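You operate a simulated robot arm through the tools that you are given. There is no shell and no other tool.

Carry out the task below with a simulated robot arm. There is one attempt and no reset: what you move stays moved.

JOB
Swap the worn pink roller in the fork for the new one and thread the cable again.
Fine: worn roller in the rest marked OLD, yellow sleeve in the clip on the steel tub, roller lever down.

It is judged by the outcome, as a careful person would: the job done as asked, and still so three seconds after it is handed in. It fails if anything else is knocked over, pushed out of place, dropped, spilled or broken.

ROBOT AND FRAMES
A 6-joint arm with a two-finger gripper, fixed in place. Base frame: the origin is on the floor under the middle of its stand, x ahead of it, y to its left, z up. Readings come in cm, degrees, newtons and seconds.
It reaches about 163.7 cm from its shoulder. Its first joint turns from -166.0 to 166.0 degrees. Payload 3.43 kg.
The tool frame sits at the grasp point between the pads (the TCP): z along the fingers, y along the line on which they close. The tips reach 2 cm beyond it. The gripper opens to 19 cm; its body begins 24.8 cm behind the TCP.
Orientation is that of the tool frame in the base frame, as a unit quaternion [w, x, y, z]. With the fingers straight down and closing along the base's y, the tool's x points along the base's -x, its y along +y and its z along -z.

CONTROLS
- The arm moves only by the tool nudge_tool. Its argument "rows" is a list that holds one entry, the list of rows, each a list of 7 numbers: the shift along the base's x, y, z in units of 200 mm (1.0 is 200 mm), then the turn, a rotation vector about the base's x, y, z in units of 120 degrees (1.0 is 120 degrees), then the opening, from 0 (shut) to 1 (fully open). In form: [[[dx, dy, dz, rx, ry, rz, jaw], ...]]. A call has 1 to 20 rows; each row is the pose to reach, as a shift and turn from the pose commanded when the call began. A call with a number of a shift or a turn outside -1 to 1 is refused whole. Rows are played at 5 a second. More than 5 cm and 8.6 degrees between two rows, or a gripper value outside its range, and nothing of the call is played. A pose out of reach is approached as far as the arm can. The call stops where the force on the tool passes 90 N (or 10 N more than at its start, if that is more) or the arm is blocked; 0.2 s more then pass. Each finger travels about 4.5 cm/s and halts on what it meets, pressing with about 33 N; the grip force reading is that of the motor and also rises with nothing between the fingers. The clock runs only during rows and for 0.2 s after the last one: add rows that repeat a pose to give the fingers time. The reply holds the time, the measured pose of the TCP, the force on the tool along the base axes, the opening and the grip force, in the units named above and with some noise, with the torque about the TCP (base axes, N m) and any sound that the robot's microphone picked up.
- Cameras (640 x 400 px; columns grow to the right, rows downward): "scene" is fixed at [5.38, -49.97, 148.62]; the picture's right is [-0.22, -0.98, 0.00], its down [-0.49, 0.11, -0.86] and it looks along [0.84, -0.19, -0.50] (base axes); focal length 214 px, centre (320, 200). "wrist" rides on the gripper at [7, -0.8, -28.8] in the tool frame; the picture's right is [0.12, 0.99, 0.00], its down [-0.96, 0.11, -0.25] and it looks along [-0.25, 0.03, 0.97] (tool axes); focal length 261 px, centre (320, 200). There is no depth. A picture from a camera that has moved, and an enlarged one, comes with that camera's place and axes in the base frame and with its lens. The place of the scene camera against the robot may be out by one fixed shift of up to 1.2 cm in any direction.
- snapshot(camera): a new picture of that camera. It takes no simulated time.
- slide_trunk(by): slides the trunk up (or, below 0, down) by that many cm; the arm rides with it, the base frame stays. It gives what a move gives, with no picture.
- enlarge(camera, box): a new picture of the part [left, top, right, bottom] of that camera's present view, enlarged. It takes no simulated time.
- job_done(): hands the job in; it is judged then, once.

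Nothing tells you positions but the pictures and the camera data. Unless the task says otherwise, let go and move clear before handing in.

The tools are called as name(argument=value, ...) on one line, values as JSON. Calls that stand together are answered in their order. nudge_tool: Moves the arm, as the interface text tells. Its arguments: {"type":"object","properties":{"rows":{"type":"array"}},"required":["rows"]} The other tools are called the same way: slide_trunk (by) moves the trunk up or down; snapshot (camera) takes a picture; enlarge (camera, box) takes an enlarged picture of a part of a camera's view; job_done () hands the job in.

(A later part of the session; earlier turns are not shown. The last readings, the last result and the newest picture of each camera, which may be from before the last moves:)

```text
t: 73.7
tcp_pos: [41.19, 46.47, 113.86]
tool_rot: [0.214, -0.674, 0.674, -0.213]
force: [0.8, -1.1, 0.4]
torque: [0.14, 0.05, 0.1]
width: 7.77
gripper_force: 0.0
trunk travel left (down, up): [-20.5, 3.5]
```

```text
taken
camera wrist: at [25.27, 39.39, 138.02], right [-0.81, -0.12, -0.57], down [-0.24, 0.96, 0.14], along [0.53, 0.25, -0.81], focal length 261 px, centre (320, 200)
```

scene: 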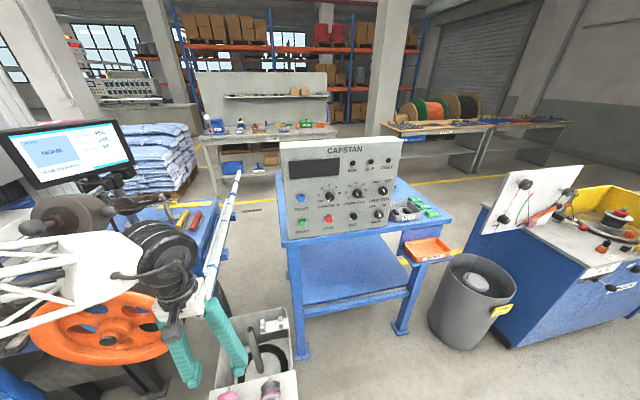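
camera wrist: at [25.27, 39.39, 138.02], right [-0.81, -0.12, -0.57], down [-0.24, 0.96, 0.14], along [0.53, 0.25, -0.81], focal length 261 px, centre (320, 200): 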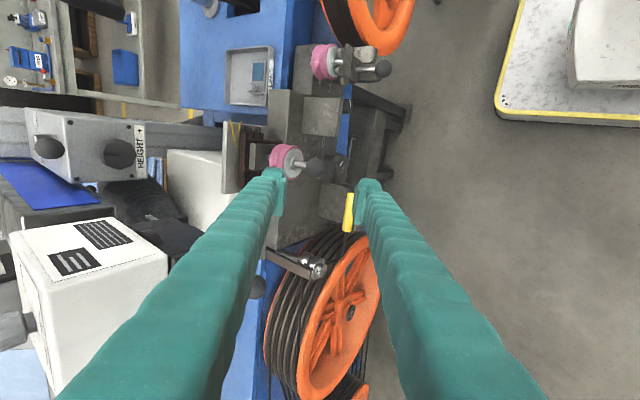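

enlarge(camera="wrist", box=[230, 120, 380, 260])

enlarge(camera="wrist", box=[290, 160, 380, 290])

enlarge(camera="wrist", box=[0, 100, 200, 320])

```text
2.86 times, centred on (305, 190) of wrist
camera zoom: at [25.27, 39.39, 138.02], right [-0.81, -0.12, -0.57], down [-0.24, 0.96, 0.14], along [0.53, 0.25, -0.81], focal length 745 px, centre (363, 229)
```

zoom: 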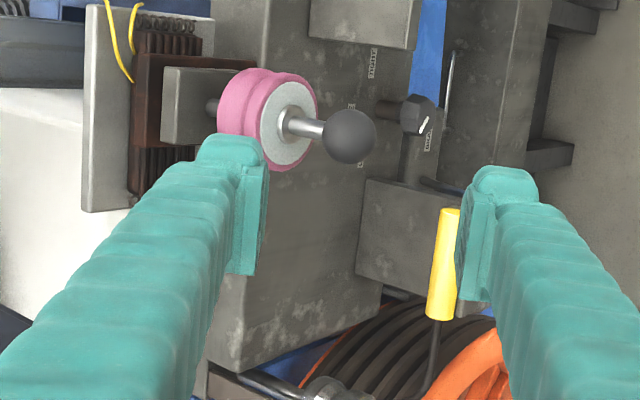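

```text
3.08 times, centred on (335, 225) of wrist
camera zoom: at [25.27, 39.39, 138.02], right [-0.81, -0.12, -0.57], down [-0.24, 0.96, 0.14], along [0.53, 0.25, -0.81], focal length 802 px, centre (274, 123)
```

zoom: 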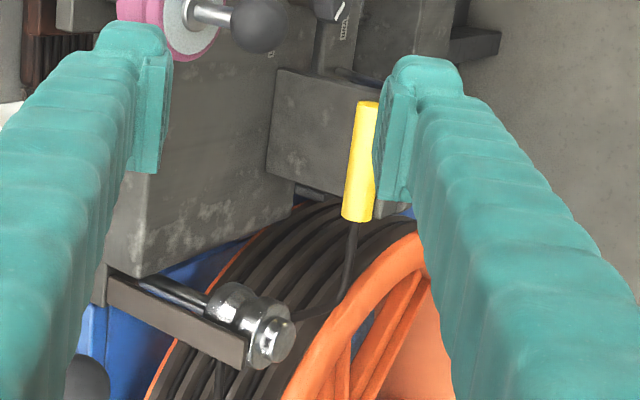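

```text
1.82 times, centred on (100, 210) of wrist
camera zoom: at [25.27, 39.39, 138.02], right [-0.81, -0.12, -0.57], down [-0.24, 0.96, 0.14], along [0.53, 0.25, -0.81], focal length 474 px, centre (720, 182)
```

zoom: 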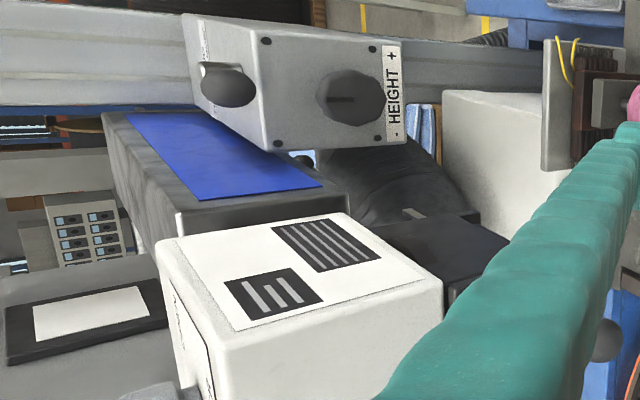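

The sleeve sits just beside the beam on its parking plate, with the pulley beyond it. I move to a pre-grasp pose 12 cm back along the finger axis.

nudge_tool(rows=[[[0.0, 0.1, -0.1, 0, 0, 0, 0.41], [0.02, 0.2, -0.25, 0, 0, 0, 0.41], [0.05, 0.3, -0.4, 0, 0, 0, 0.41], [0.08, 0.4, -0.55, 0, 0, 0, 0.41], [0.12, 0.47, -0.72, 0, 0, 0, 0.41], [0.16, 0.5, -0.93, 0, 0, 0, 0.41], [0.16, 0.5, -0.93, 0, 0, 0, 0.41]]])

snapshot(camera="wrist")

enlarge(camera="wrist", box=[240, 120, 400, 270])

```text
t: 75.3
tcp_pos: [44.37, 56.4, 95.2]
tool_rot: [-0.212, 0.675, -0.674, 0.212]
force: [0.4, -0.4, -0.2]
torque: [-0.02, -0.08, -0.02]
width: 7.78
gripper_force: 0.1
trunk travel left (down, up): [-20.5, 3.5]
```

```text
taken
camera wrist: at [28.52, 49.42, 119.37], right [-0.81, -0.12, -0.57], down [-0.24, 0.96, 0.14], along [0.53, 0.25, -0.81], focal length 261 px, centre (320, 200)
```

wrist: 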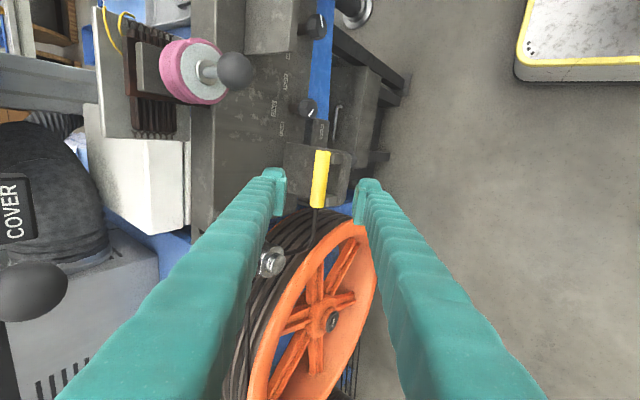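

```text
2.67 times, centred on (320, 195) of wrist
camera zoom: at [28.52, 49.42, 119.37], right [-0.81, -0.12, -0.57], down [-0.24, 0.96, 0.14], along [0.53, 0.25, -0.81], focal length 695 px, centre (320, 213)
```

zoom: 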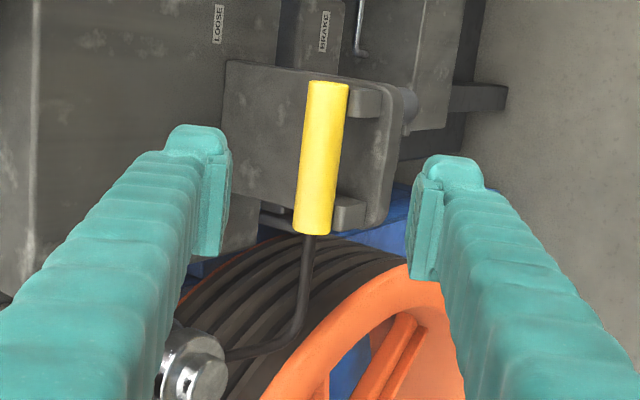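

The tool axis points straight at the sleeve's middle, between its two V-jaws. I advance 8 cm along the finger axis and look again.

nudge_tool(rows=[[[0.0574, 0, -0.0819, 0, 0, 0, 0.41], [0.1148, 0, -0.1638, 0, 0, 0, 0.41], [0.1722, 0, -0.2457, 0, 0, 0, 0.41], [0.2296, 0, -0.3276, 0, 0, 0, 0.41], [0.2296, 0, -0.3276, 0, 0, 0, 0.41]]])

enlarge(camera="wrist", box=[240, 120, 400, 270])

```text
t: 76.5
tcp_pos: [48.96, 56.6, 88.66]
tool_rot: [0.213, -0.674, 0.674, -0.213]
force: [-0.5, 0.0, -0.6]
torque: [0.0, 0.0, 0.01]
width: 7.81
gripper_force: 0.1
trunk travel left (down, up): [-20.5, 3.5]
```

```text
2.67 times, centred on (320, 195) of wrist
camera zoom: at [33.18, 49.49, 112.85], right [-0.81, -0.12, -0.57], down [-0.24, 0.96, 0.14], along [0.53, 0.25, -0.81], focal length 695 px, centre (320, 213)
```

zoom: 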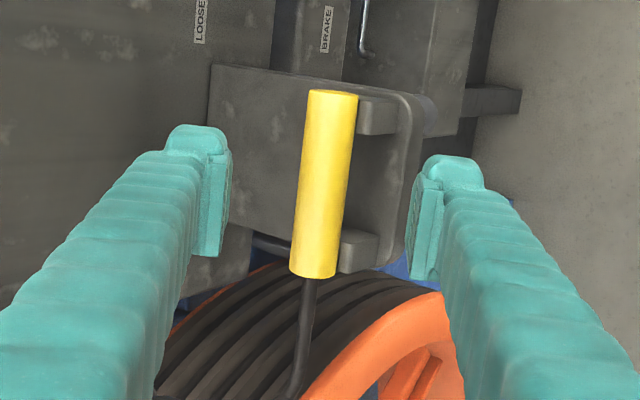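

nudge_tool(rows=[[[0.0287, 0, -0.041, 0, 0, 0, 0.41], [0.0574, 0, -0.0819, 0, 0, 0, 0.41], [0.0861, 0, -0.1229, 0, 0, 0, 0.41], [0.1119, 0, -0.1597, 0, 0, 0, 0.41], [0.1119, 0, -0.1597, 0, 0, 0, 0.41]]])

enlarge(camera="wrist", box=[240, 120, 400, 270])

```text
t: 77.7
tcp_pos: [51.3, 56.65, 85.59]
tool_rot: [-0.213, 0.675, -0.674, 0.212]
force: [0.2, 0.3, 0.3]
torque: [0.0, 0.0, 0.04]
width: 7.78
gripper_force: 0.1
trunk travel left (down, up): [-20.5, 3.5]
```

```text
2.67 times, centred on (320, 195) of wrist
camera zoom: at [35.35, 49.52, 109.67], right [-0.81, -0.12, -0.57], down [-0.24, 0.96, 0.14], along [0.53, 0.25, -0.81], focal length 695 px, centre (320, 213)
```

zoom: 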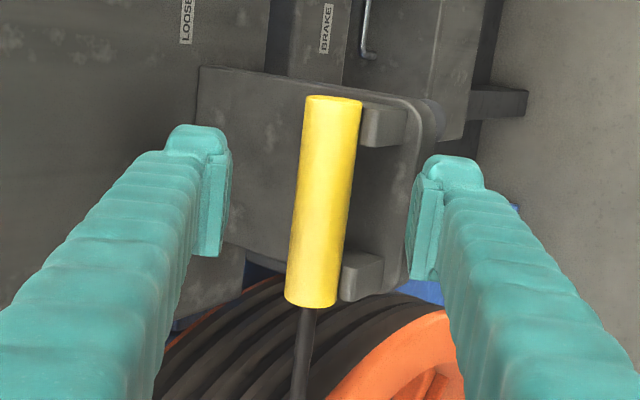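

The sleeve is centred between the pads. I close on it.

nudge_tool(rows=[[[0, 0, 0, 0, 0, 0, 0.3], [0, 0, 0, 0, 0, 0, 0.22], [0, 0, 0, 0, 0, 0, 0.16], [0, 0, 0, 0, 0, 0, 0.11], [0, 0, 0, 0, 0, 0, 0.05], [0, 0, 0, 0, 0, 0, 0.05], [0, 0, 0, 0, 0, 0, 0.05]]])

enlarge(camera="wrist", box=[240, 120, 400, 270])

```text
t: 79.3
tcp_pos: [51.09, 56.57, 85.44]
tool_rot: [-0.212, 0.675, -0.674, 0.212]
force: [-55.7, 2.2, -30.6]
torque: [-0.15, 1.53, -0.05]
width: 5.69
gripper_force: 33.4
trunk travel left (down, up): [-20.5, 3.5]
```

```text
2.67 times, centred on (320, 195) of wrist
camera zoom: at [35.2, 49.58, 109.58], right [-0.81, -0.12, -0.57], down [-0.24, 0.96, 0.14], along [0.53, 0.25, -0.81], focal length 695 px, centre (320, 213)
```

zoom: 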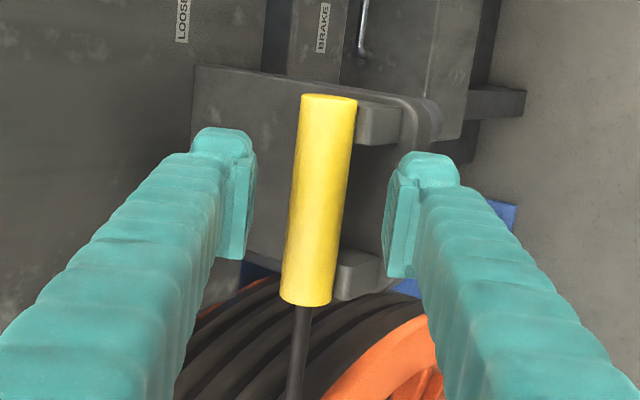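

The front finger was blocked by the jaws (wide finger body, too much tilt). I open, back off along the axis, and plan a steeper, slightly sideways-leaning approach.

nudge_tool(rows=[[[0, 0, 0, 0, 0, 0, 0.41], [0, 0, 0, 0, 0, 0, 0.41], [0, 0, 0, 0, 0, 0, 0.41], [-0.0574, 0, 0.0819, 0, 0, 0, 0.41], [-0.1435, 0, 0.205, 0, 0, 0, 0.41], [-0.2296, 0, 0.3276, 0, 0, 0, 0.41], [-0.3444, 0, 0.4914, 0, 0, 0, 0.41]]])

enlarge(camera="wrist", box=[240, 120, 400, 270])

```text
t: 80.9
tcp_pos: [44.19, 56.64, 95.31]
tool_rot: [-0.212, 0.675, -0.674, 0.212]
force: [0.8, 0.8, -1.3]
torque: [-0.27, -0.15, -0.13]
width: 7.78
gripper_force: 0.1
trunk travel left (down, up): [-20.5, 3.5]
```

```text
2.67 times, centred on (320, 195) of wrist
camera zoom: at [28.27, 49.6, 119.46], right [-0.81, -0.12, -0.57], down [-0.24, 0.96, 0.14], along [0.53, 0.25, -0.81], focal length 695 px, centre (320, 213)
```

zoom: 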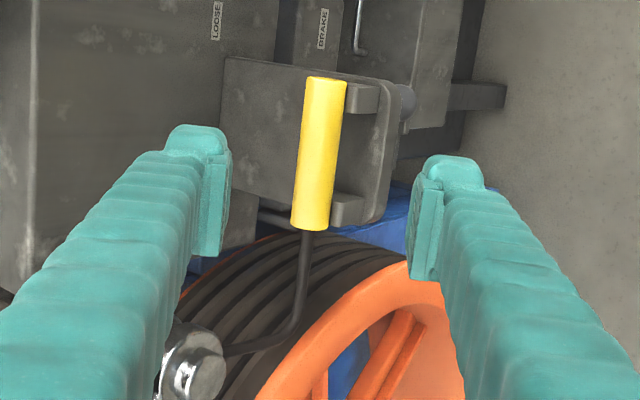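

enlarge(camera="wrist", box=[290, 140, 350, 215])

enlarge(camera="scene", box=[0, 120, 1, 400])

```text
5.33 times, centred on (320, 178) of wrist
camera zoom: at [28.27, 49.6, 119.46], right [-0.81, -0.12, -0.57], down [-0.24, 0.96, 0.14], along [0.53, 0.25, -0.81], focal length 1390 px, centre (320, 320)
```

zoom: 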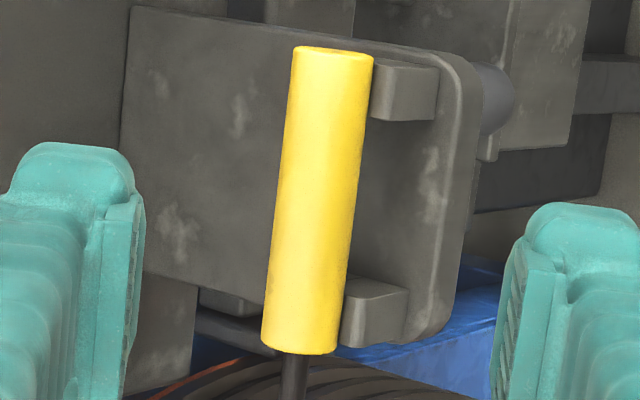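

```text
1.43 times, centred on (0, 260) of scene
camera zoom: at [5.38, -49.97, 148.62], right [-0.22, -0.98, 0.0], down [-0.49, 0.11, -0.86], along [0.84, -0.19, -0.5], focal length 306 px, centre (776, 114)
```

zoom: 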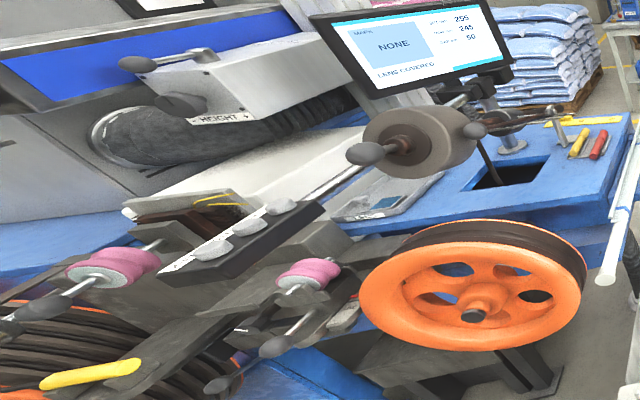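

I now re-orient: 12° tilt toward the robot plus 15° lean toward −y, which keeps the hand clear of the GUARD and the raised roller.

nudge_tool(rows=[[[0.02, -0.05, 0.03, 0.0228, 0.0373, 0.0098, 0.38], [0.06, -0.09, 0.05, 0.0456, 0.0747, 0.0196, 0.35], [0.11, -0.12, 0.06, 0.0683, 0.112, 0.0295, 0.33], [0.17, -0.15, 0.07, 0.0911, 0.1494, 0.0393, 0.31], [0.23, -0.162, 0.075, 0.1139, 0.1867, 0.0491, 0.31], [0.23, -0.162, 0.075, 0.1139, 0.1867, 0.0491, 0.31]]])

snapshot(camera="wrist")

enlarge(camera="wrist", box=[250, 120, 390, 260])

enlarge(camera="scene", box=[0, 120, 1, 400])

```text
t: 82.3
tcp_pos: [48.8, 53.28, 96.99]
tool_rot: [-0.166, 0.706, -0.688, -0.016]
force: [-0.2, 0.3, 0.0]
torque: [-0.01, -0.03, -0.03]
width: 5.91
gripper_force: 0.0
trunk travel left (down, up): [-20.5, 3.5]
```

```text
taken
camera wrist: at [44.03, 39.1, 122.54], right [-0.96, -0.11, -0.24], down [-0.22, 0.87, 0.45], along [0.16, 0.49, -0.86], focal length 261 px, centre (320, 200)
```

wrist: 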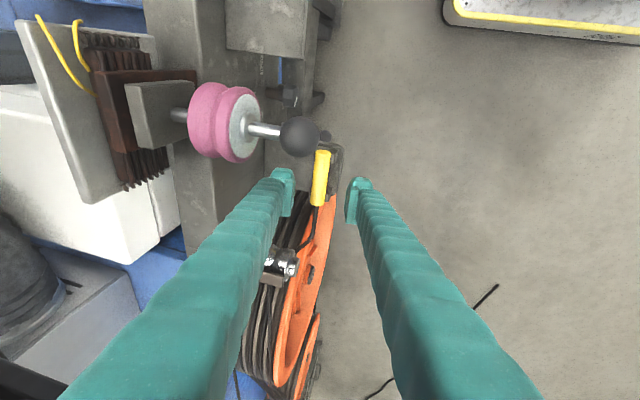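

```text
2.86 times, centred on (320, 190) of wrist
camera zoom: at [44.03, 39.1, 122.54], right [-0.96, -0.11, -0.24], down [-0.22, 0.87, 0.45], along [0.16, 0.49, -0.86], focal length 745 px, centre (320, 229)
```

zoom: 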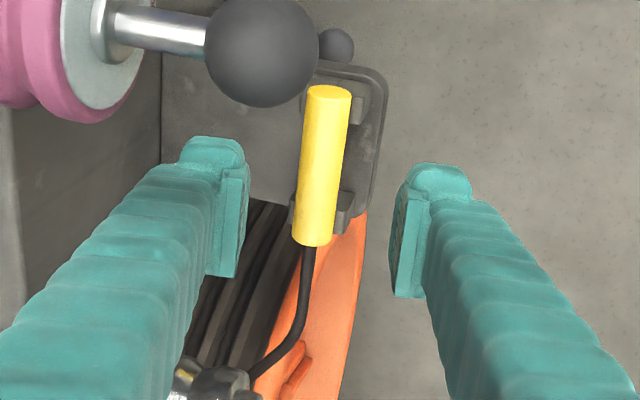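

```text
1.43 times, centred on (0, 260) of scene
camera zoom: at [5.38, -49.97, 148.62], right [-0.22, -0.98, 0.0], down [-0.49, 0.11, -0.86], along [0.84, -0.19, -0.5], focal length 306 px, centre (776, 114)
```

zoom: 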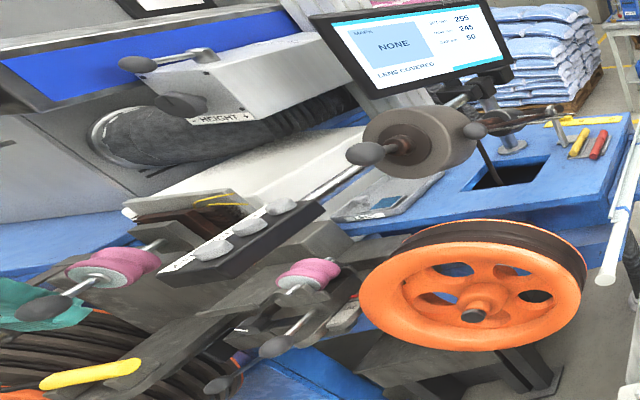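

Now both jaws are visible on each side of the sleeve and the axis points at its centre. I advance 7 cm along the tool axis.

nudge_tool(rows=[[[0.0208, 0.0205, -0.0944, 0, 0, 0, 0.31], [0.0416, 0.043, -0.1888, 0, 0, 0, 0.31], [0.0624, 0.067, -0.2832, 0, 0, 0, 0.31], [0.0728, 0.08, -0.3304, 0, 0, 0, 0.31], [0.0728, 0.08, -0.3304, 0, 0, 0, 0.31]]])

snapshot(camera="wrist")

enlarge(camera="wrist", box=[250, 120, 390, 260])

```text
t: 83.5
tcp_pos: [50.4, 54.79, 90.22]
tool_rot: [-0.167, 0.706, -0.688, -0.015]
force: [-0.7, 0.1, 0.8]
torque: [0.02, 0.02, 0.0]
width: 5.9
gripper_force: 0.0
trunk travel left (down, up): [-20.5, 3.5]
```

```text
taken
camera wrist: at [45.43, 40.69, 115.9], right [-0.96, -0.11, -0.24], down [-0.22, 0.87, 0.45], along [0.16, 0.48, -0.86], focal length 261 px, centre (320, 200)
```

wrist: 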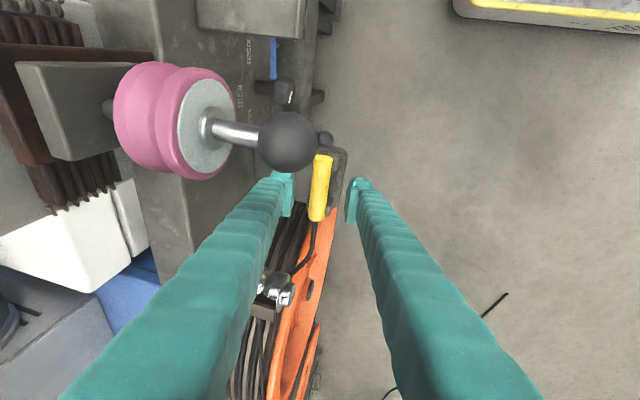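

```text
2.86 times, centred on (320, 190) of wrist
camera zoom: at [45.43, 40.69, 115.9], right [-0.96, -0.11, -0.24], down [-0.22, 0.87, 0.45], along [0.16, 0.48, -0.86], focal length 745 px, centre (320, 229)
```

zoom: 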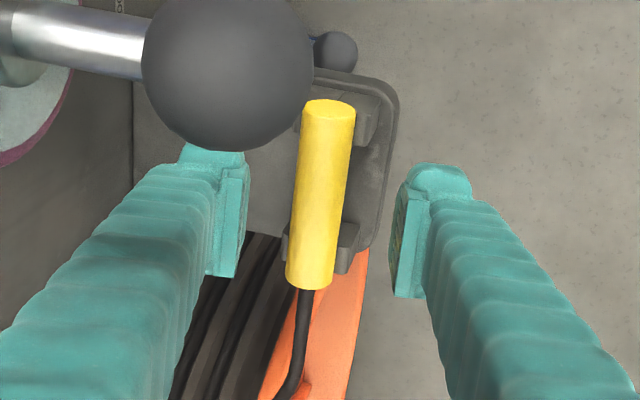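

Triangulating again gives the sleeve centre at about (51.4, 56.3, 84.8). I advance to just short of it.

nudge_tool(rows=[[[0.0104, 0.0128, -0.0472, 0, 0, 0, 0.31], [0.0208, 0.0255, -0.0944, 0, 0, 0, 0.31], [0.0364, 0.0446, -0.1652, 0, 0, 0, 0.31], [0.0468, 0.0574, -0.2124, 0, 0, 0, 0.31], [0.0468, 0.0574, -0.2124, 0, 0, 0, 0.31]]])

enlarge(camera="wrist", box=[250, 120, 390, 260])

```text
t: 84.7
tcp_pos: [51.27, 56.14, 86.07]
tool_rot: [-0.168, 0.707, -0.687, -0.015]
force: [-0.4, -0.3, 0.4]
torque: [0.0, -0.02, 0.03]
width: 5.9
gripper_force: 0.1
trunk travel left (down, up): [-20.5, 3.5]
```

```text
2.86 times, centred on (320, 190) of wrist
camera zoom: at [46.44, 41.89, 111.67], right [-0.96, -0.11, -0.24], down [-0.22, 0.87, 0.45], along [0.16, 0.49, -0.86], focal length 745 px, centre (320, 229)
```

zoom: 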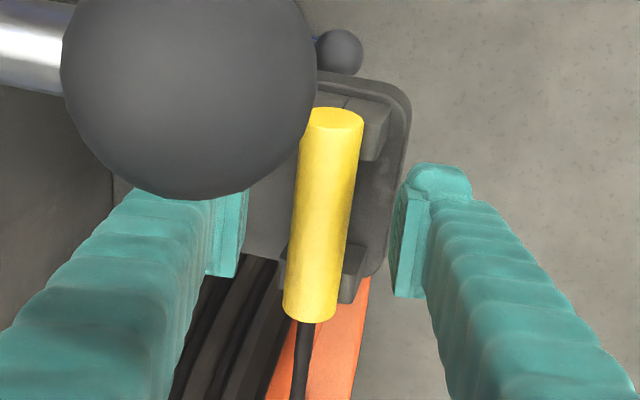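

nudge_tool(rows=[[[0, 0, 0, 0, 0, 0, 0.25], [0, 0, 0, 0, 0, 0, 0.2], [0, 0, 0, 0, 0, 0, 0.15], [0, 0, 0, 0, 0, 0, 0.1], [0, 0, 0, 0, 0, 0, 0.05], [0, 0, 0, 0, 0, 0, 0.05]]])

enlarge(camera="wrist", box=[250, 120, 390, 260])

```text
t: 86.1
tcp_pos: [51.25, 56.08, 85.93]
tool_rot: [-0.167, 0.707, -0.687, -0.015]
force: [-2.0, -0.7, 0.5]
torque: [-0.04, 0.01, -0.01]
width: 2.23
gripper_force: 33.5
trunk travel left (down, up): [-20.5, 3.5]
```

```text
2.86 times, centred on (320, 190) of wrist
camera zoom: at [46.42, 41.89, 111.67], right [-0.96, -0.11, -0.24], down [-0.22, 0.87, 0.45], along [0.16, 0.49, -0.86], focal length 745 px, centre (320, 229)
```

zoom: 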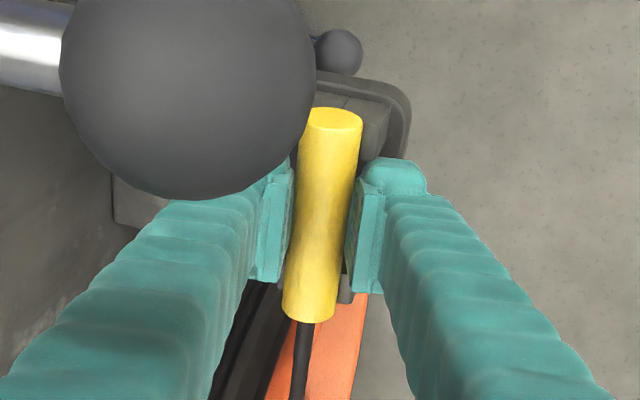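

The sleeve is gripped (2.2 cm wide, full grip force). I lift slowly out of the parking jaws, watching for cable tension.

nudge_tool(rows=[[[0, 0, 0.01, 0, 0, 0, 0.05], [0, 0, 0.02, 0, 0, 0, 0.05], [0, 0, 0.03, 0, 0, 0, 0.05], [0, 0, 0.045, 0, 0, 0, 0.05], [0, 0, 0.06, 0, 0, 0, 0.05], [0, 0, 0.08, 0, 0, 0, 0.05], [0, 0, 0.1, 0, 0, 0, 0.05]]])

enlarge(camera="wrist", box=[240, 120, 400, 290])

enlarge(camera="scene", box=[0, 160, 1, 400])

```text
t: 87.7
tcp_pos: [51.39, 56.16, 88.09]
tool_rot: [-0.167, 0.706, -0.688, -0.014]
force: [0.1, 0.0, -1.4]
torque: [0.0, 0.0, 0.0]
width: 2.22
gripper_force: 33.0
trunk travel left (down, up): [-20.5, 3.5]
```

```text
2.35 times, centred on (320, 205) of wrist
camera zoom: at [46.47, 41.92, 113.68], right [-0.96, -0.11, -0.24], down [-0.22, 0.87, 0.45], along [0.16, 0.49, -0.86], focal length 613 px, centre (320, 188)
```

zoom: 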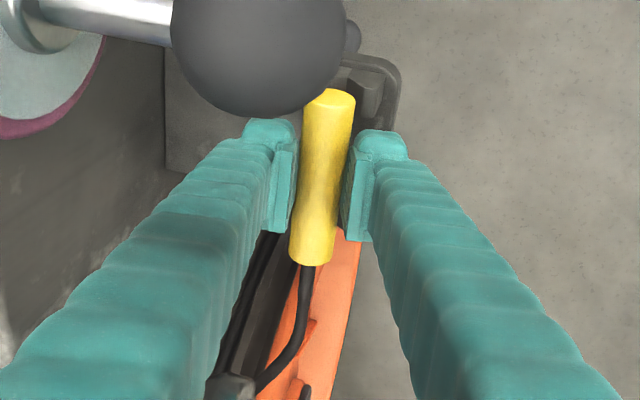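

```text
1.67 times, centred on (0, 280) of scene
camera zoom: at [5.38, -49.97, 148.62], right [-0.22, -0.98, 0.0], down [-0.49, 0.11, -0.86], along [0.84, -0.19, -0.5], focal length 358 px, centre (852, 67)
```

zoom: 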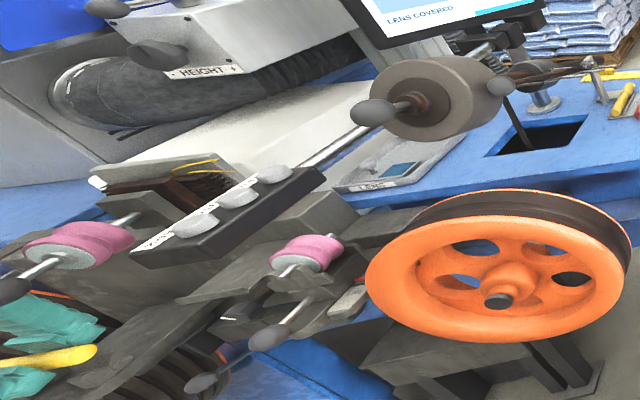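

The sleeve comes up freely with the cable following. I bring it out toward the robot, in front of the raised roller's ball, keeping it low so the cable will pass under that roller.

nudge_tool(rows=[[[-0.05, 0, 0.06, 0, 0, 0, 0.05], [-0.13, 0, 0.12, 0, 0, 0, 0.05], [-0.22, 0, 0.18, 0, 0, 0, 0.05], [-0.32, 0, 0.23, 0, 0, 0, 0.05], [-0.42, 0, 0.26, 0, 0, 0, 0.05], [-0.47, 0, 0.28, 0, 0, 0, 0.05]]])

snapshot(camera="wrist")

enlarge(camera="scene", box=[0, 160, 1, 400])

```text
t: 89.1
tcp_pos: [41.79, 56.08, 93.68]
tool_rot: [-0.167, 0.706, -0.688, -0.015]
force: [0.3, -0.6, -0.8]
torque: [0.0, 0.03, -0.01]
width: 2.25
gripper_force: 32.8
trunk travel left (down, up): [-20.5, 3.5]
```

```text
taken
camera wrist: at [37.0, 41.91, 119.27], right [-0.96, -0.11, -0.24], down [-0.22, 0.87, 0.45], along [0.16, 0.48, -0.86], focal length 261 px, centre (320, 200)
```

wrist: 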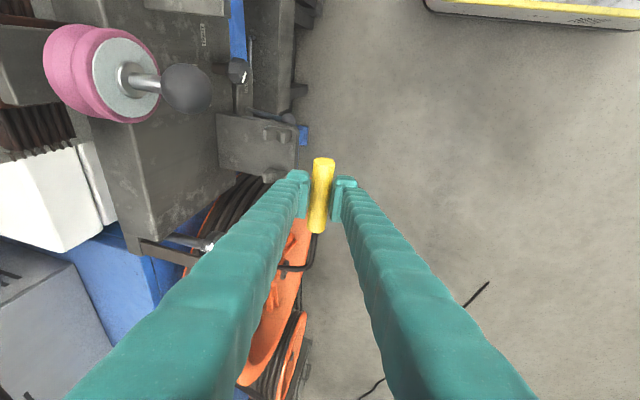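

```text
1.67 times, centred on (0, 280) of scene
camera zoom: at [5.38, -49.97, 148.62], right [-0.22, -0.98, 0.0], down [-0.49, 0.11, -0.86], along [0.84, -0.19, -0.5], focal length 358 px, centre (852, 67)
```

zoom: 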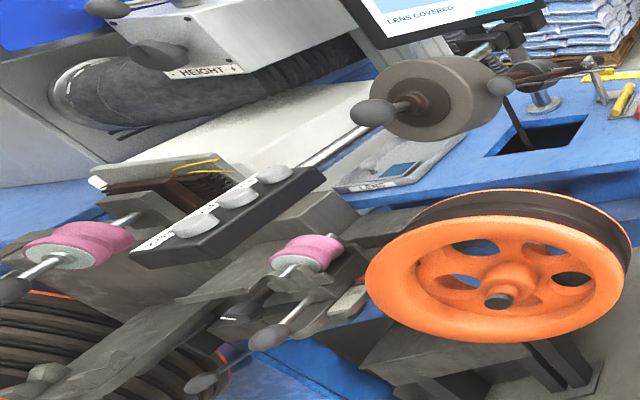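

The cable follows nicely. I straighten the tilt and continue along −y in front of the machine at low height.

nudge_tool(rows=[[[-0.08, -0.12, 0.05, 0, 0.02, 0, 0.05], [-0.16, -0.26, 0.1, 0, 0.04, 0, 0.05], [-0.24, -0.42, 0.14, 0, 0.06, 0, 0.05], [-0.3, -0.6, 0.165, 0, 0.08, 0, 0.05], [-0.34, -0.8, 0.165, 0, 0.1035, 0, 0.05], [-0.34, -0.8, 0.165, 0, 0.1035, 0, 0.05]]])

snapshot(camera="wrist")

enlarge(camera="scene", box=[0, 160, 1, 400])

```text
t: 90.5
tcp_pos: [34.99, 40.01, 96.93]
tool_rot: [0.091, -0.7, 0.702, 0.091]
force: [0.3, -0.6, -0.7]
torque: [-0.01, -0.02, 0.03]
width: 2.23
gripper_force: 32.7
trunk travel left (down, up): [-20.5, 3.5]
```

```text
taken
camera wrist: at [35.74, 25.89, 122.95], right [-0.99, -0.11, -0.03], down [-0.11, 0.87, 0.49], along [-0.03, 0.49, -0.87], focal length 261 px, centre (320, 200)
```

wrist: 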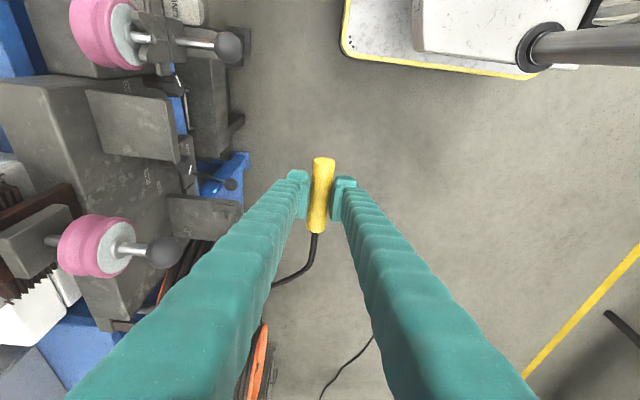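

```text
1.67 times, centred on (0, 280) of scene
camera zoom: at [5.38, -49.97, 148.62], right [-0.22, -0.98, 0.0], down [-0.49, 0.11, -0.86], along [0.84, -0.19, -0.5], focal length 358 px, centre (852, 67)
```

zoom: 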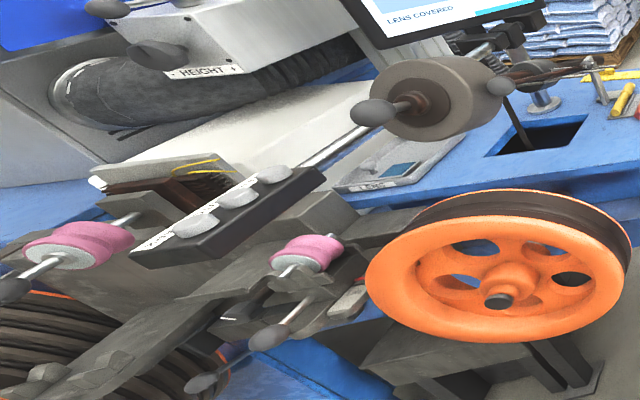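

nudge_tool(rows=[[[-0.01, -0.2, 0, 0, 0, 0, 0.05], [-0.025, -0.4, 0, 0, 0, 0, 0.05], [-0.025, -0.6, 0, 0, 0, 0, 0.05], [-0.025, -0.75, 0, 0, 0, 0, 0.05], [-0.025, -0.75, 0, 0, 0, 0, 0.05]]])

snapshot(camera="wrist")

enlarge(camera="scene", box=[0, 100, 1, 400])

```text
t: 91.7
tcp_pos: [34.57, 25.06, 96.97]
tool_rot: [0.092, -0.7, 0.702, 0.091]
force: [0.0, -0.2, -0.2]
torque: [-0.02, -0.01, -0.03]
width: 2.22
gripper_force: 33.4
trunk travel left (down, up): [-20.5, 3.5]
```

```text
taken
camera wrist: at [35.28, 10.88, 123.03], right [-0.99, -0.11, -0.03], down [-0.11, 0.87, 0.49], along [-0.03, 0.49, -0.87], focal length 261 px, centre (320, 200)
```

wrist: 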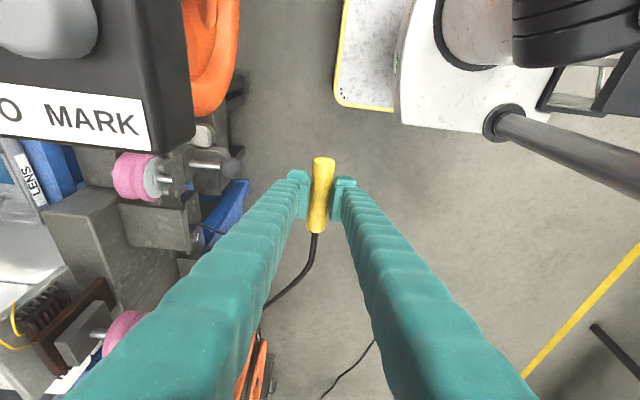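

```text
1.33 times, centred on (0, 250) of scene
camera zoom: at [5.38, -49.97, 148.62], right [-0.22, -0.98, 0.0], down [-0.49, 0.11, -0.86], along [0.84, -0.19, -0.5], focal length 286 px, centre (746, 133)
```

zoom: 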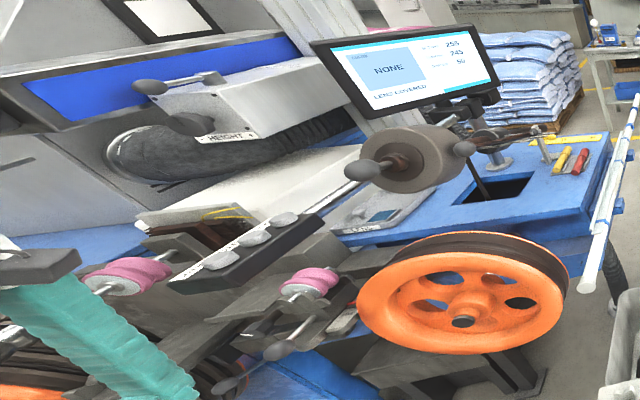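

The button box is 1–2 cm from the finger's path, so I shift slightly toward the robot while passing it.

nudge_tool(rows=[[[-0.05, -0.1, 0, 0, 0, 0, 0.05], [-0.06, -0.25, 0, 0, 0, 0, 0.05], [-0.06, -0.4, 0, 0, 0, 0, 0.05], [-0.06, -0.4, 0, 0, 0, 0, 0.05]]])

snapshot(camera="wrist")

enlarge(camera="scene", box=[0, 100, 1, 400])

```text
t: 92.7
tcp_pos: [33.4, 17.11, 97.03]
tool_rot: [0.092, -0.7, 0.702, 0.091]
force: [0.2, 0.5, -0.9]
torque: [0.0, 0.01, -0.01]
width: 2.23
gripper_force: 33.4
trunk travel left (down, up): [-20.5, 3.5]
```

```text
taken
camera wrist: at [34.17, 2.85, 123.02], right [-0.99, -0.11, -0.03], down [-0.11, 0.87, 0.49], along [-0.03, 0.49, -0.87], focal length 261 px, centre (320, 200)
```

wrist: 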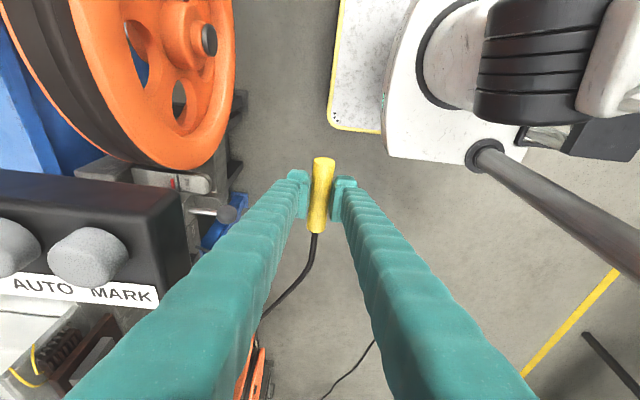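

```text
1.33 times, centred on (0, 250) of scene
camera zoom: at [5.38, -49.97, 148.62], right [-0.22, -0.98, 0.0], down [-0.49, 0.11, -0.86], along [0.84, -0.19, -0.5], focal length 286 px, centre (746, 133)
```

zoom: 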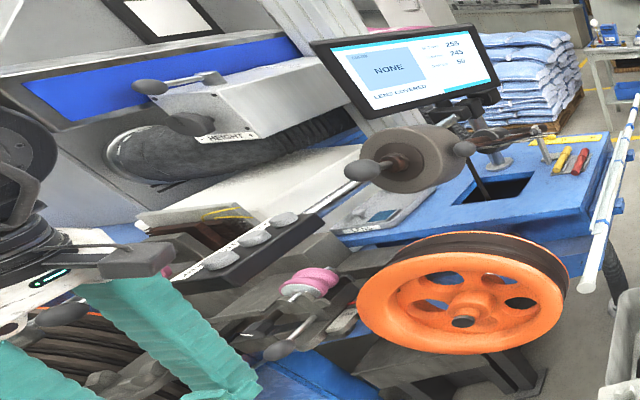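

nudge_tool(rows=[[[0, -0.15, 0, 0, 0, 0, 0.05], [0, -0.3, 0, 0, 0, 0, 0.05], [0, -0.45, 0, 0, 0, 0, 0.05], [0, -0.6, 0, 0, 0, 0, 0.05], [0, -0.75, 0, 0, 0, 0, 0.05], [0, -0.75, 0, 0, 0, 0, 0.05]]])

snapshot(camera="wrist")

enlarge(camera="scene", box=[0, 100, 1, 400])

```text
t: 94.1
tcp_pos: [33.41, 2.01, 96.97]
tool_rot: [0.092, -0.701, 0.701, 0.092]
force: [-0.2, 0.4, -0.3]
torque: [-0.03, -0.01, 0.0]
width: 2.24
gripper_force: 33.1
trunk travel left (down, up): [-20.5, 3.5]
```

```text
taken
camera wrist: at [34.14, -12.15, 123.06], right [-0.99, -0.11, -0.03], down [-0.11, 0.87, 0.48], along [-0.03, 0.49, -0.87], focal length 261 px, centre (320, 200)
```

wrist: 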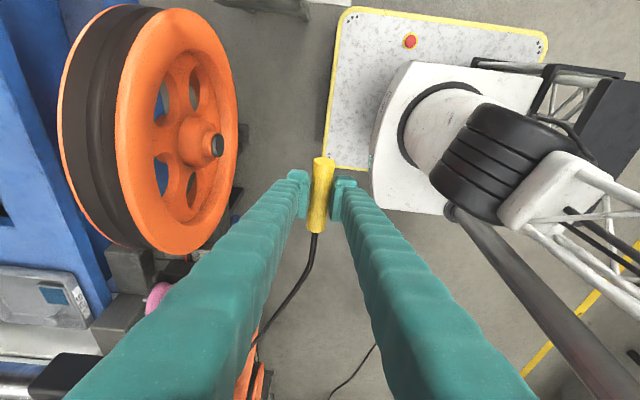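

```text
1.33 times, centred on (0, 250) of scene
camera zoom: at [5.38, -49.97, 148.62], right [-0.22, -0.98, 0.0], down [-0.49, 0.11, -0.86], along [0.84, -0.19, -0.5], focal length 286 px, centre (746, 133)
```

zoom: 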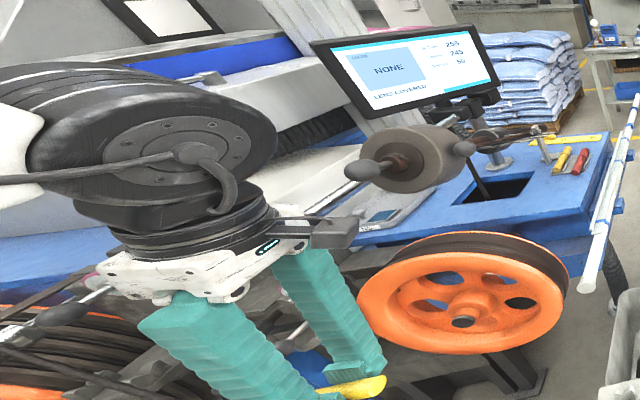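

Past the box. Now I raise the sleeve a bit beyond the wheel, so the cable will clear the fork roller and wheel rim but stay below the raised roller when I move it in.

nudge_tool(rows=[[[0.04, -0.18, 0.08, 0, 0, 0, 0.05], [0.08, -0.36, 0.16, 0, 0, 0, 0.05], [0.13, -0.54, 0.24, 0, 0, 0, 0.05], [0.18, -0.72, 0.32, 0, 0, 0, 0.05], [0.25, -0.88, 0.4, 0, 0, 0, 0.05], [0.33, -1.0, 0.45, 0, 0, 0, 0.05], [0.33, -1.0, 0.45, 0, 0, 0, 0.05]]])

snapshot(camera="wrist")

enlarge(camera="scene", box=[0, 100, 1, 400])

```text
t: 95.7
tcp_pos: [40.16, -17.98, 105.74]
tool_rot: [0.091, -0.701, 0.701, 0.093]
force: [0.6, -0.8, -1.1]
torque: [-0.01, -0.03, -0.02]
width: 2.22
gripper_force: 32.8
trunk travel left (down, up): [-20.5, 3.5]
```

```text
taken
camera wrist: at [40.81, -32.15, 131.95], right [-0.99, -0.11, -0.03], down [-0.11, 0.87, 0.49], along [-0.03, 0.49, -0.87], focal length 261 px, centre (320, 200)
```

wrist: 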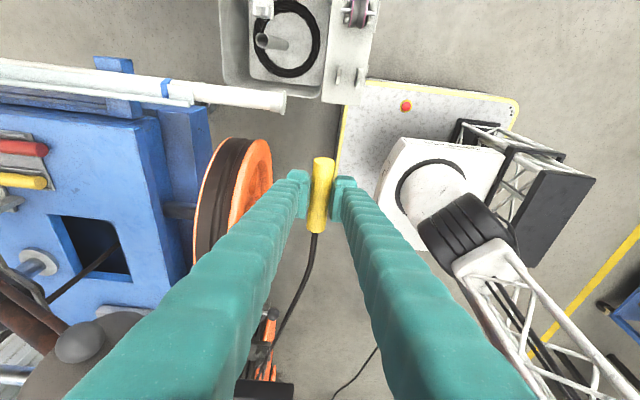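

```text
1.33 times, centred on (0, 250) of scene
camera zoom: at [5.38, -49.97, 148.62], right [-0.22, -0.98, 0.0], down [-0.49, 0.11, -0.86], along [0.84, -0.19, -0.5], focal length 286 px, centre (746, 133)
```

zoom: 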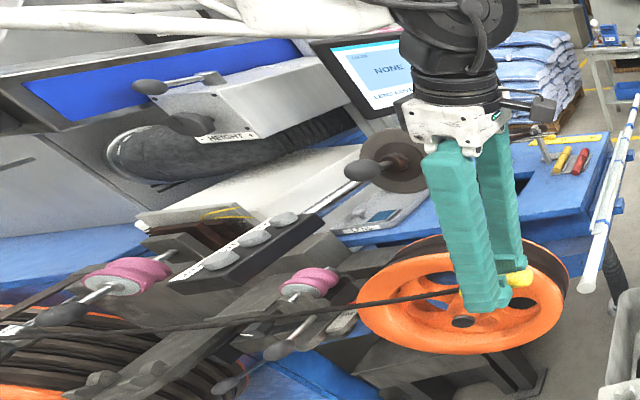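

The cable runs straight and taut-ish from the pulley, passing below the raised roller's ball. I now sweep it inward (+x) to the line plane above fork roller and wheel.

nudge_tool(rows=[[[0.12, 0, 0, 0, 0, 0, 0.05], [0.25, 0, 0, 0, 0, 0, 0.05], [0.4, 0, 0, 0, 0, 0, 0.05], [0.4, 0, 0, 0, 0, 0, 0.05]]])

enlarge(camera="scene", box=[0, 160, 1, 400])

snapshot(camera="wrist")

```text
t: 96.7
tcp_pos: [47.92, -17.91, 105.89]
tool_rot: [0.091, -0.7, 0.702, 0.091]
force: [0.2, -0.5, -1.7]
torque: [0.06, -0.02, 0.02]
width: 2.24
gripper_force: 33.3
trunk travel left (down, up): [-20.5, 3.5]
```

```text
1.67 times, centred on (0, 280) of scene
camera zoom: at [5.38, -49.97, 148.62], right [-0.22, -0.98, 0.0], down [-0.49, 0.11, -0.86], along [0.84, -0.19, -0.5], focal length 358 px, centre (852, 67)
```

zoom: 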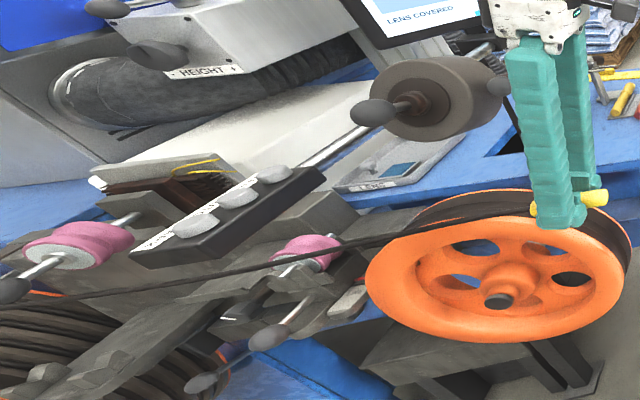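

```text
taken
camera wrist: at [48.74, -32.12, 132.02], right [-0.99, -0.11, -0.03], down [-0.11, 0.87, 0.49], along [-0.03, 0.49, -0.87], focal length 261 px, centre (320, 200)
```

wrist: 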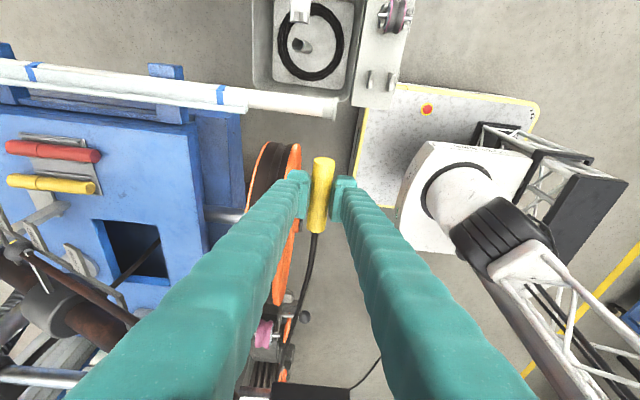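

nudge_tool(rows=[[[0.12, 0, 0, 0, 0, 0, 0.05], [0.25, 0, 0, 0, 0, 0, 0.05], [0.4, 0, 0, 0, 0, 0, 0.05], [0.4, 0, 0, 0, 0, 0, 0.05]]])

enlarge(camera="scene", box=[0, 160, 1, 400])

enlarge(camera="scene", box=[0, 290, 1, 400])

snapshot(camera="wrist")

```text
t: 97.7
tcp_pos: [56.04, -18.05, 106.0]
tool_rot: [0.091, -0.7, 0.702, 0.09]
force: [0.0, -0.1, -0.2]
torque: [0.07, 0.05, 0.01]
width: 2.19
gripper_force: 33.1
trunk travel left (down, up): [-20.5, 3.5]
```

```text
1.67 times, centred on (0, 280) of scene
camera zoom: at [5.38, -49.97, 148.62], right [-0.22, -0.98, 0.0], down [-0.49, 0.11, -0.86], along [0.84, -0.19, -0.5], focal length 358 px, centre (852, 67)
```

zoom: 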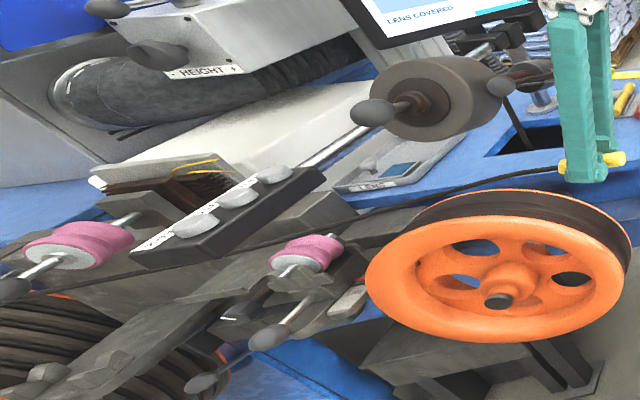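

```text
3.64 times, centred on (0, 345) of scene
camera zoom: at [5.38, -49.97, 148.62], right [-0.22, -0.98, 0.0], down [-0.49, 0.11, -0.86], along [0.84, -0.19, -0.5], focal length 780 px, centre (1482, -327)
```

zoom: 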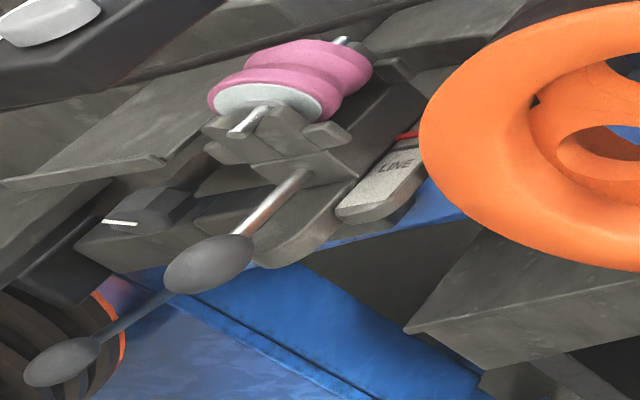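

```text
taken
camera wrist: at [56.81, -32.2, 131.99], right [-0.99, -0.11, -0.03], down [-0.11, 0.87, 0.49], along [-0.03, 0.49, -0.87], focal length 261 px, centre (320, 200)
```

wrist: 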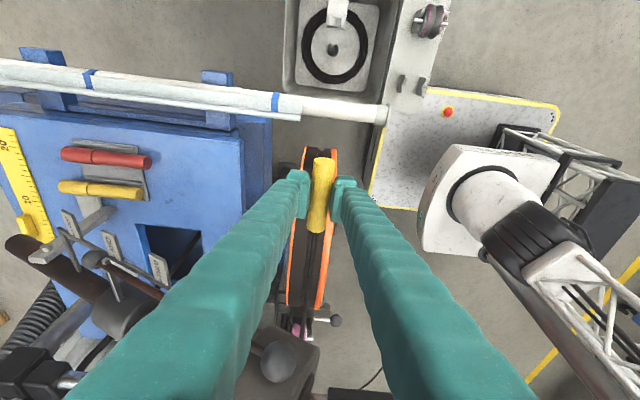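

The cable lies over fork roller and wheel, under the raised roller, in the line plane. I continue past the white pole at height, then look at the tub clip surroundings.

nudge_tool(rows=[[[0, -0.2, -0.03, 0, 0, 0, 0.05], [0, -0.4, -0.06, 0, 0, 0, 0.05], [0, -0.6, -0.1, 0, 0, 0, 0.05], [0, -0.8, -0.15, 0, 0, 0, 0.05], [0, -0.8, -0.15, 0, 0, 0, 0.05]]])

snapshot(camera="wrist")

snapshot(camera="scene")

enlarge(camera="scene", box=[0, 160, 1, 400])

```text
t: 98.9
tcp_pos: [56.02, -33.94, 102.98]
tool_rot: [0.091, -0.701, 0.702, 0.091]
force: [-1.0, 0.2, -0.4]
torque: [0.0, -0.01, 0.01]
width: 2.21
gripper_force: 33.4
trunk travel left (down, up): [-20.5, 3.5]
```

```text
taken
camera wrist: at [56.72, -48.2, 129.05], right [-0.99, -0.11, -0.03], down [-0.11, 0.87, 0.49], along [-0.03, 0.49, -0.87], focal length 261 px, centre (320, 200)
```

wrist: 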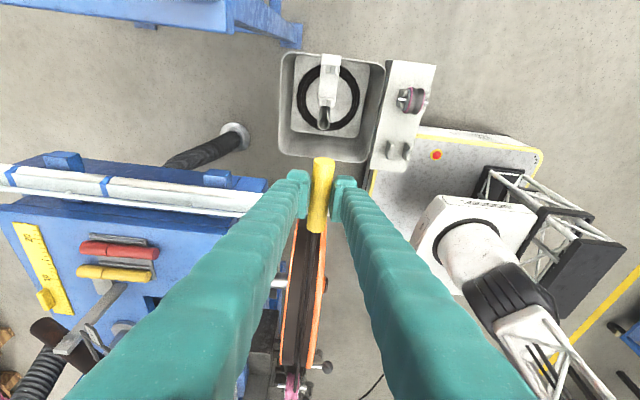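

```text
taken
```

scene: 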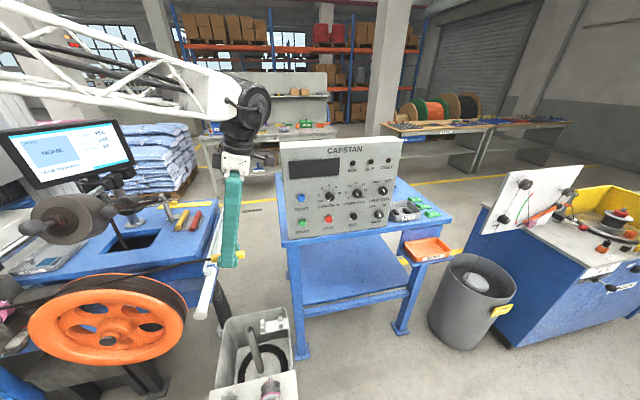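

```text
1.67 times, centred on (0, 280) of scene
camera zoom: at [5.38, -49.97, 148.62], right [-0.22, -0.98, 0.0], down [-0.49, 0.11, -0.86], along [0.84, -0.19, -0.5], focal length 358 px, centre (852, 67)
```

zoom: 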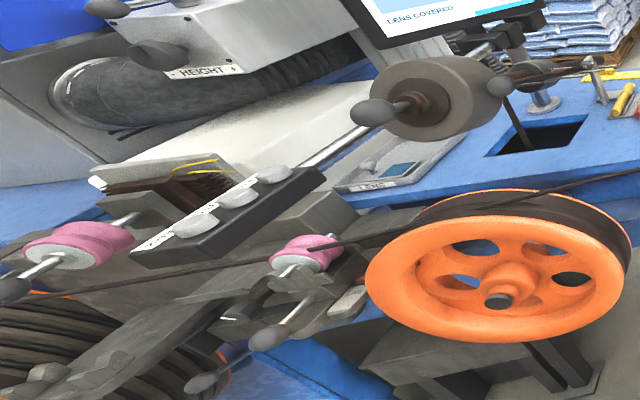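

The cable now sits in the new roller's groove and above the wheel. I zoom in on the tub and its clip from here.

enlarge(camera="wrist", box=[260, 30, 450, 180])

enlarge(camera="scene", box=[200, 300, 310, 400])

enlarge(camera="scene", box=[180, 200, 320, 340])

```text
2.67 times, centred on (355, 105) of wrist
camera zoom: at [56.72, -48.2, 129.05], right [-0.99, -0.11, -0.03], down [-0.11, 0.87, 0.49], along [-0.03, 0.49, -0.87], focal length 695 px, centre (227, 453)
```

zoom: 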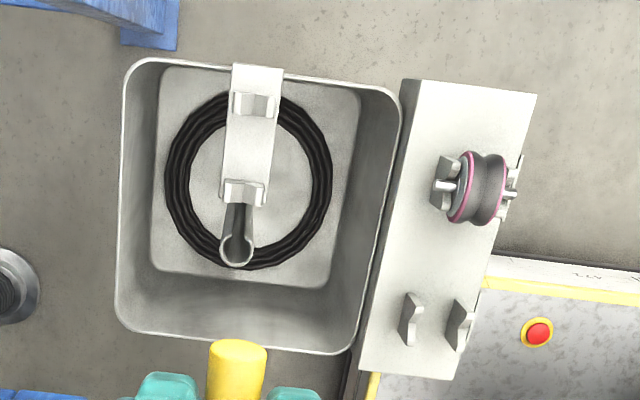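

```text
4.00 times, centred on (255, 350) of scene
camera zoom: at [5.38, -49.97, 148.62], right [-0.22, -0.98, 0.0], down [-0.49, 0.11, -0.86], along [0.84, -0.19, -0.5], focal length 858 px, centre (580, -400)
```

zoom: 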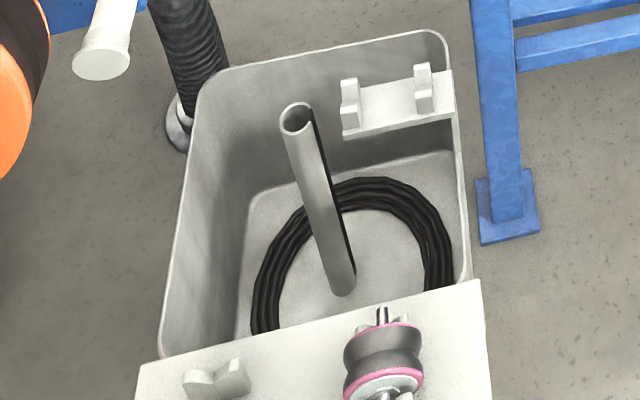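

```text
2.86 times, centred on (250, 270) of scene
camera zoom: at [5.38, -49.97, 148.62], right [-0.22, -0.98, 0.0], down [-0.49, 0.11, -0.86], along [0.84, -0.19, -0.5], focal length 613 px, centre (520, 0)
```

zoom: 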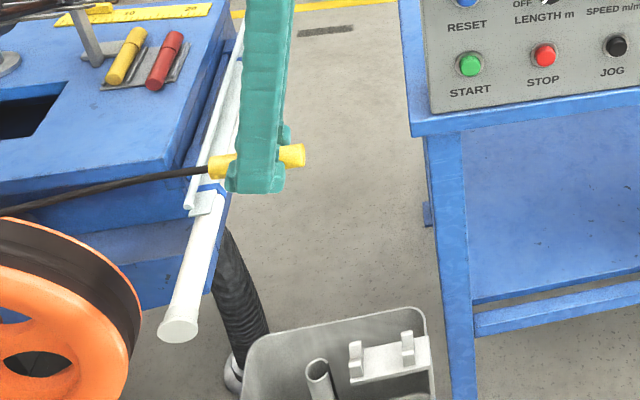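

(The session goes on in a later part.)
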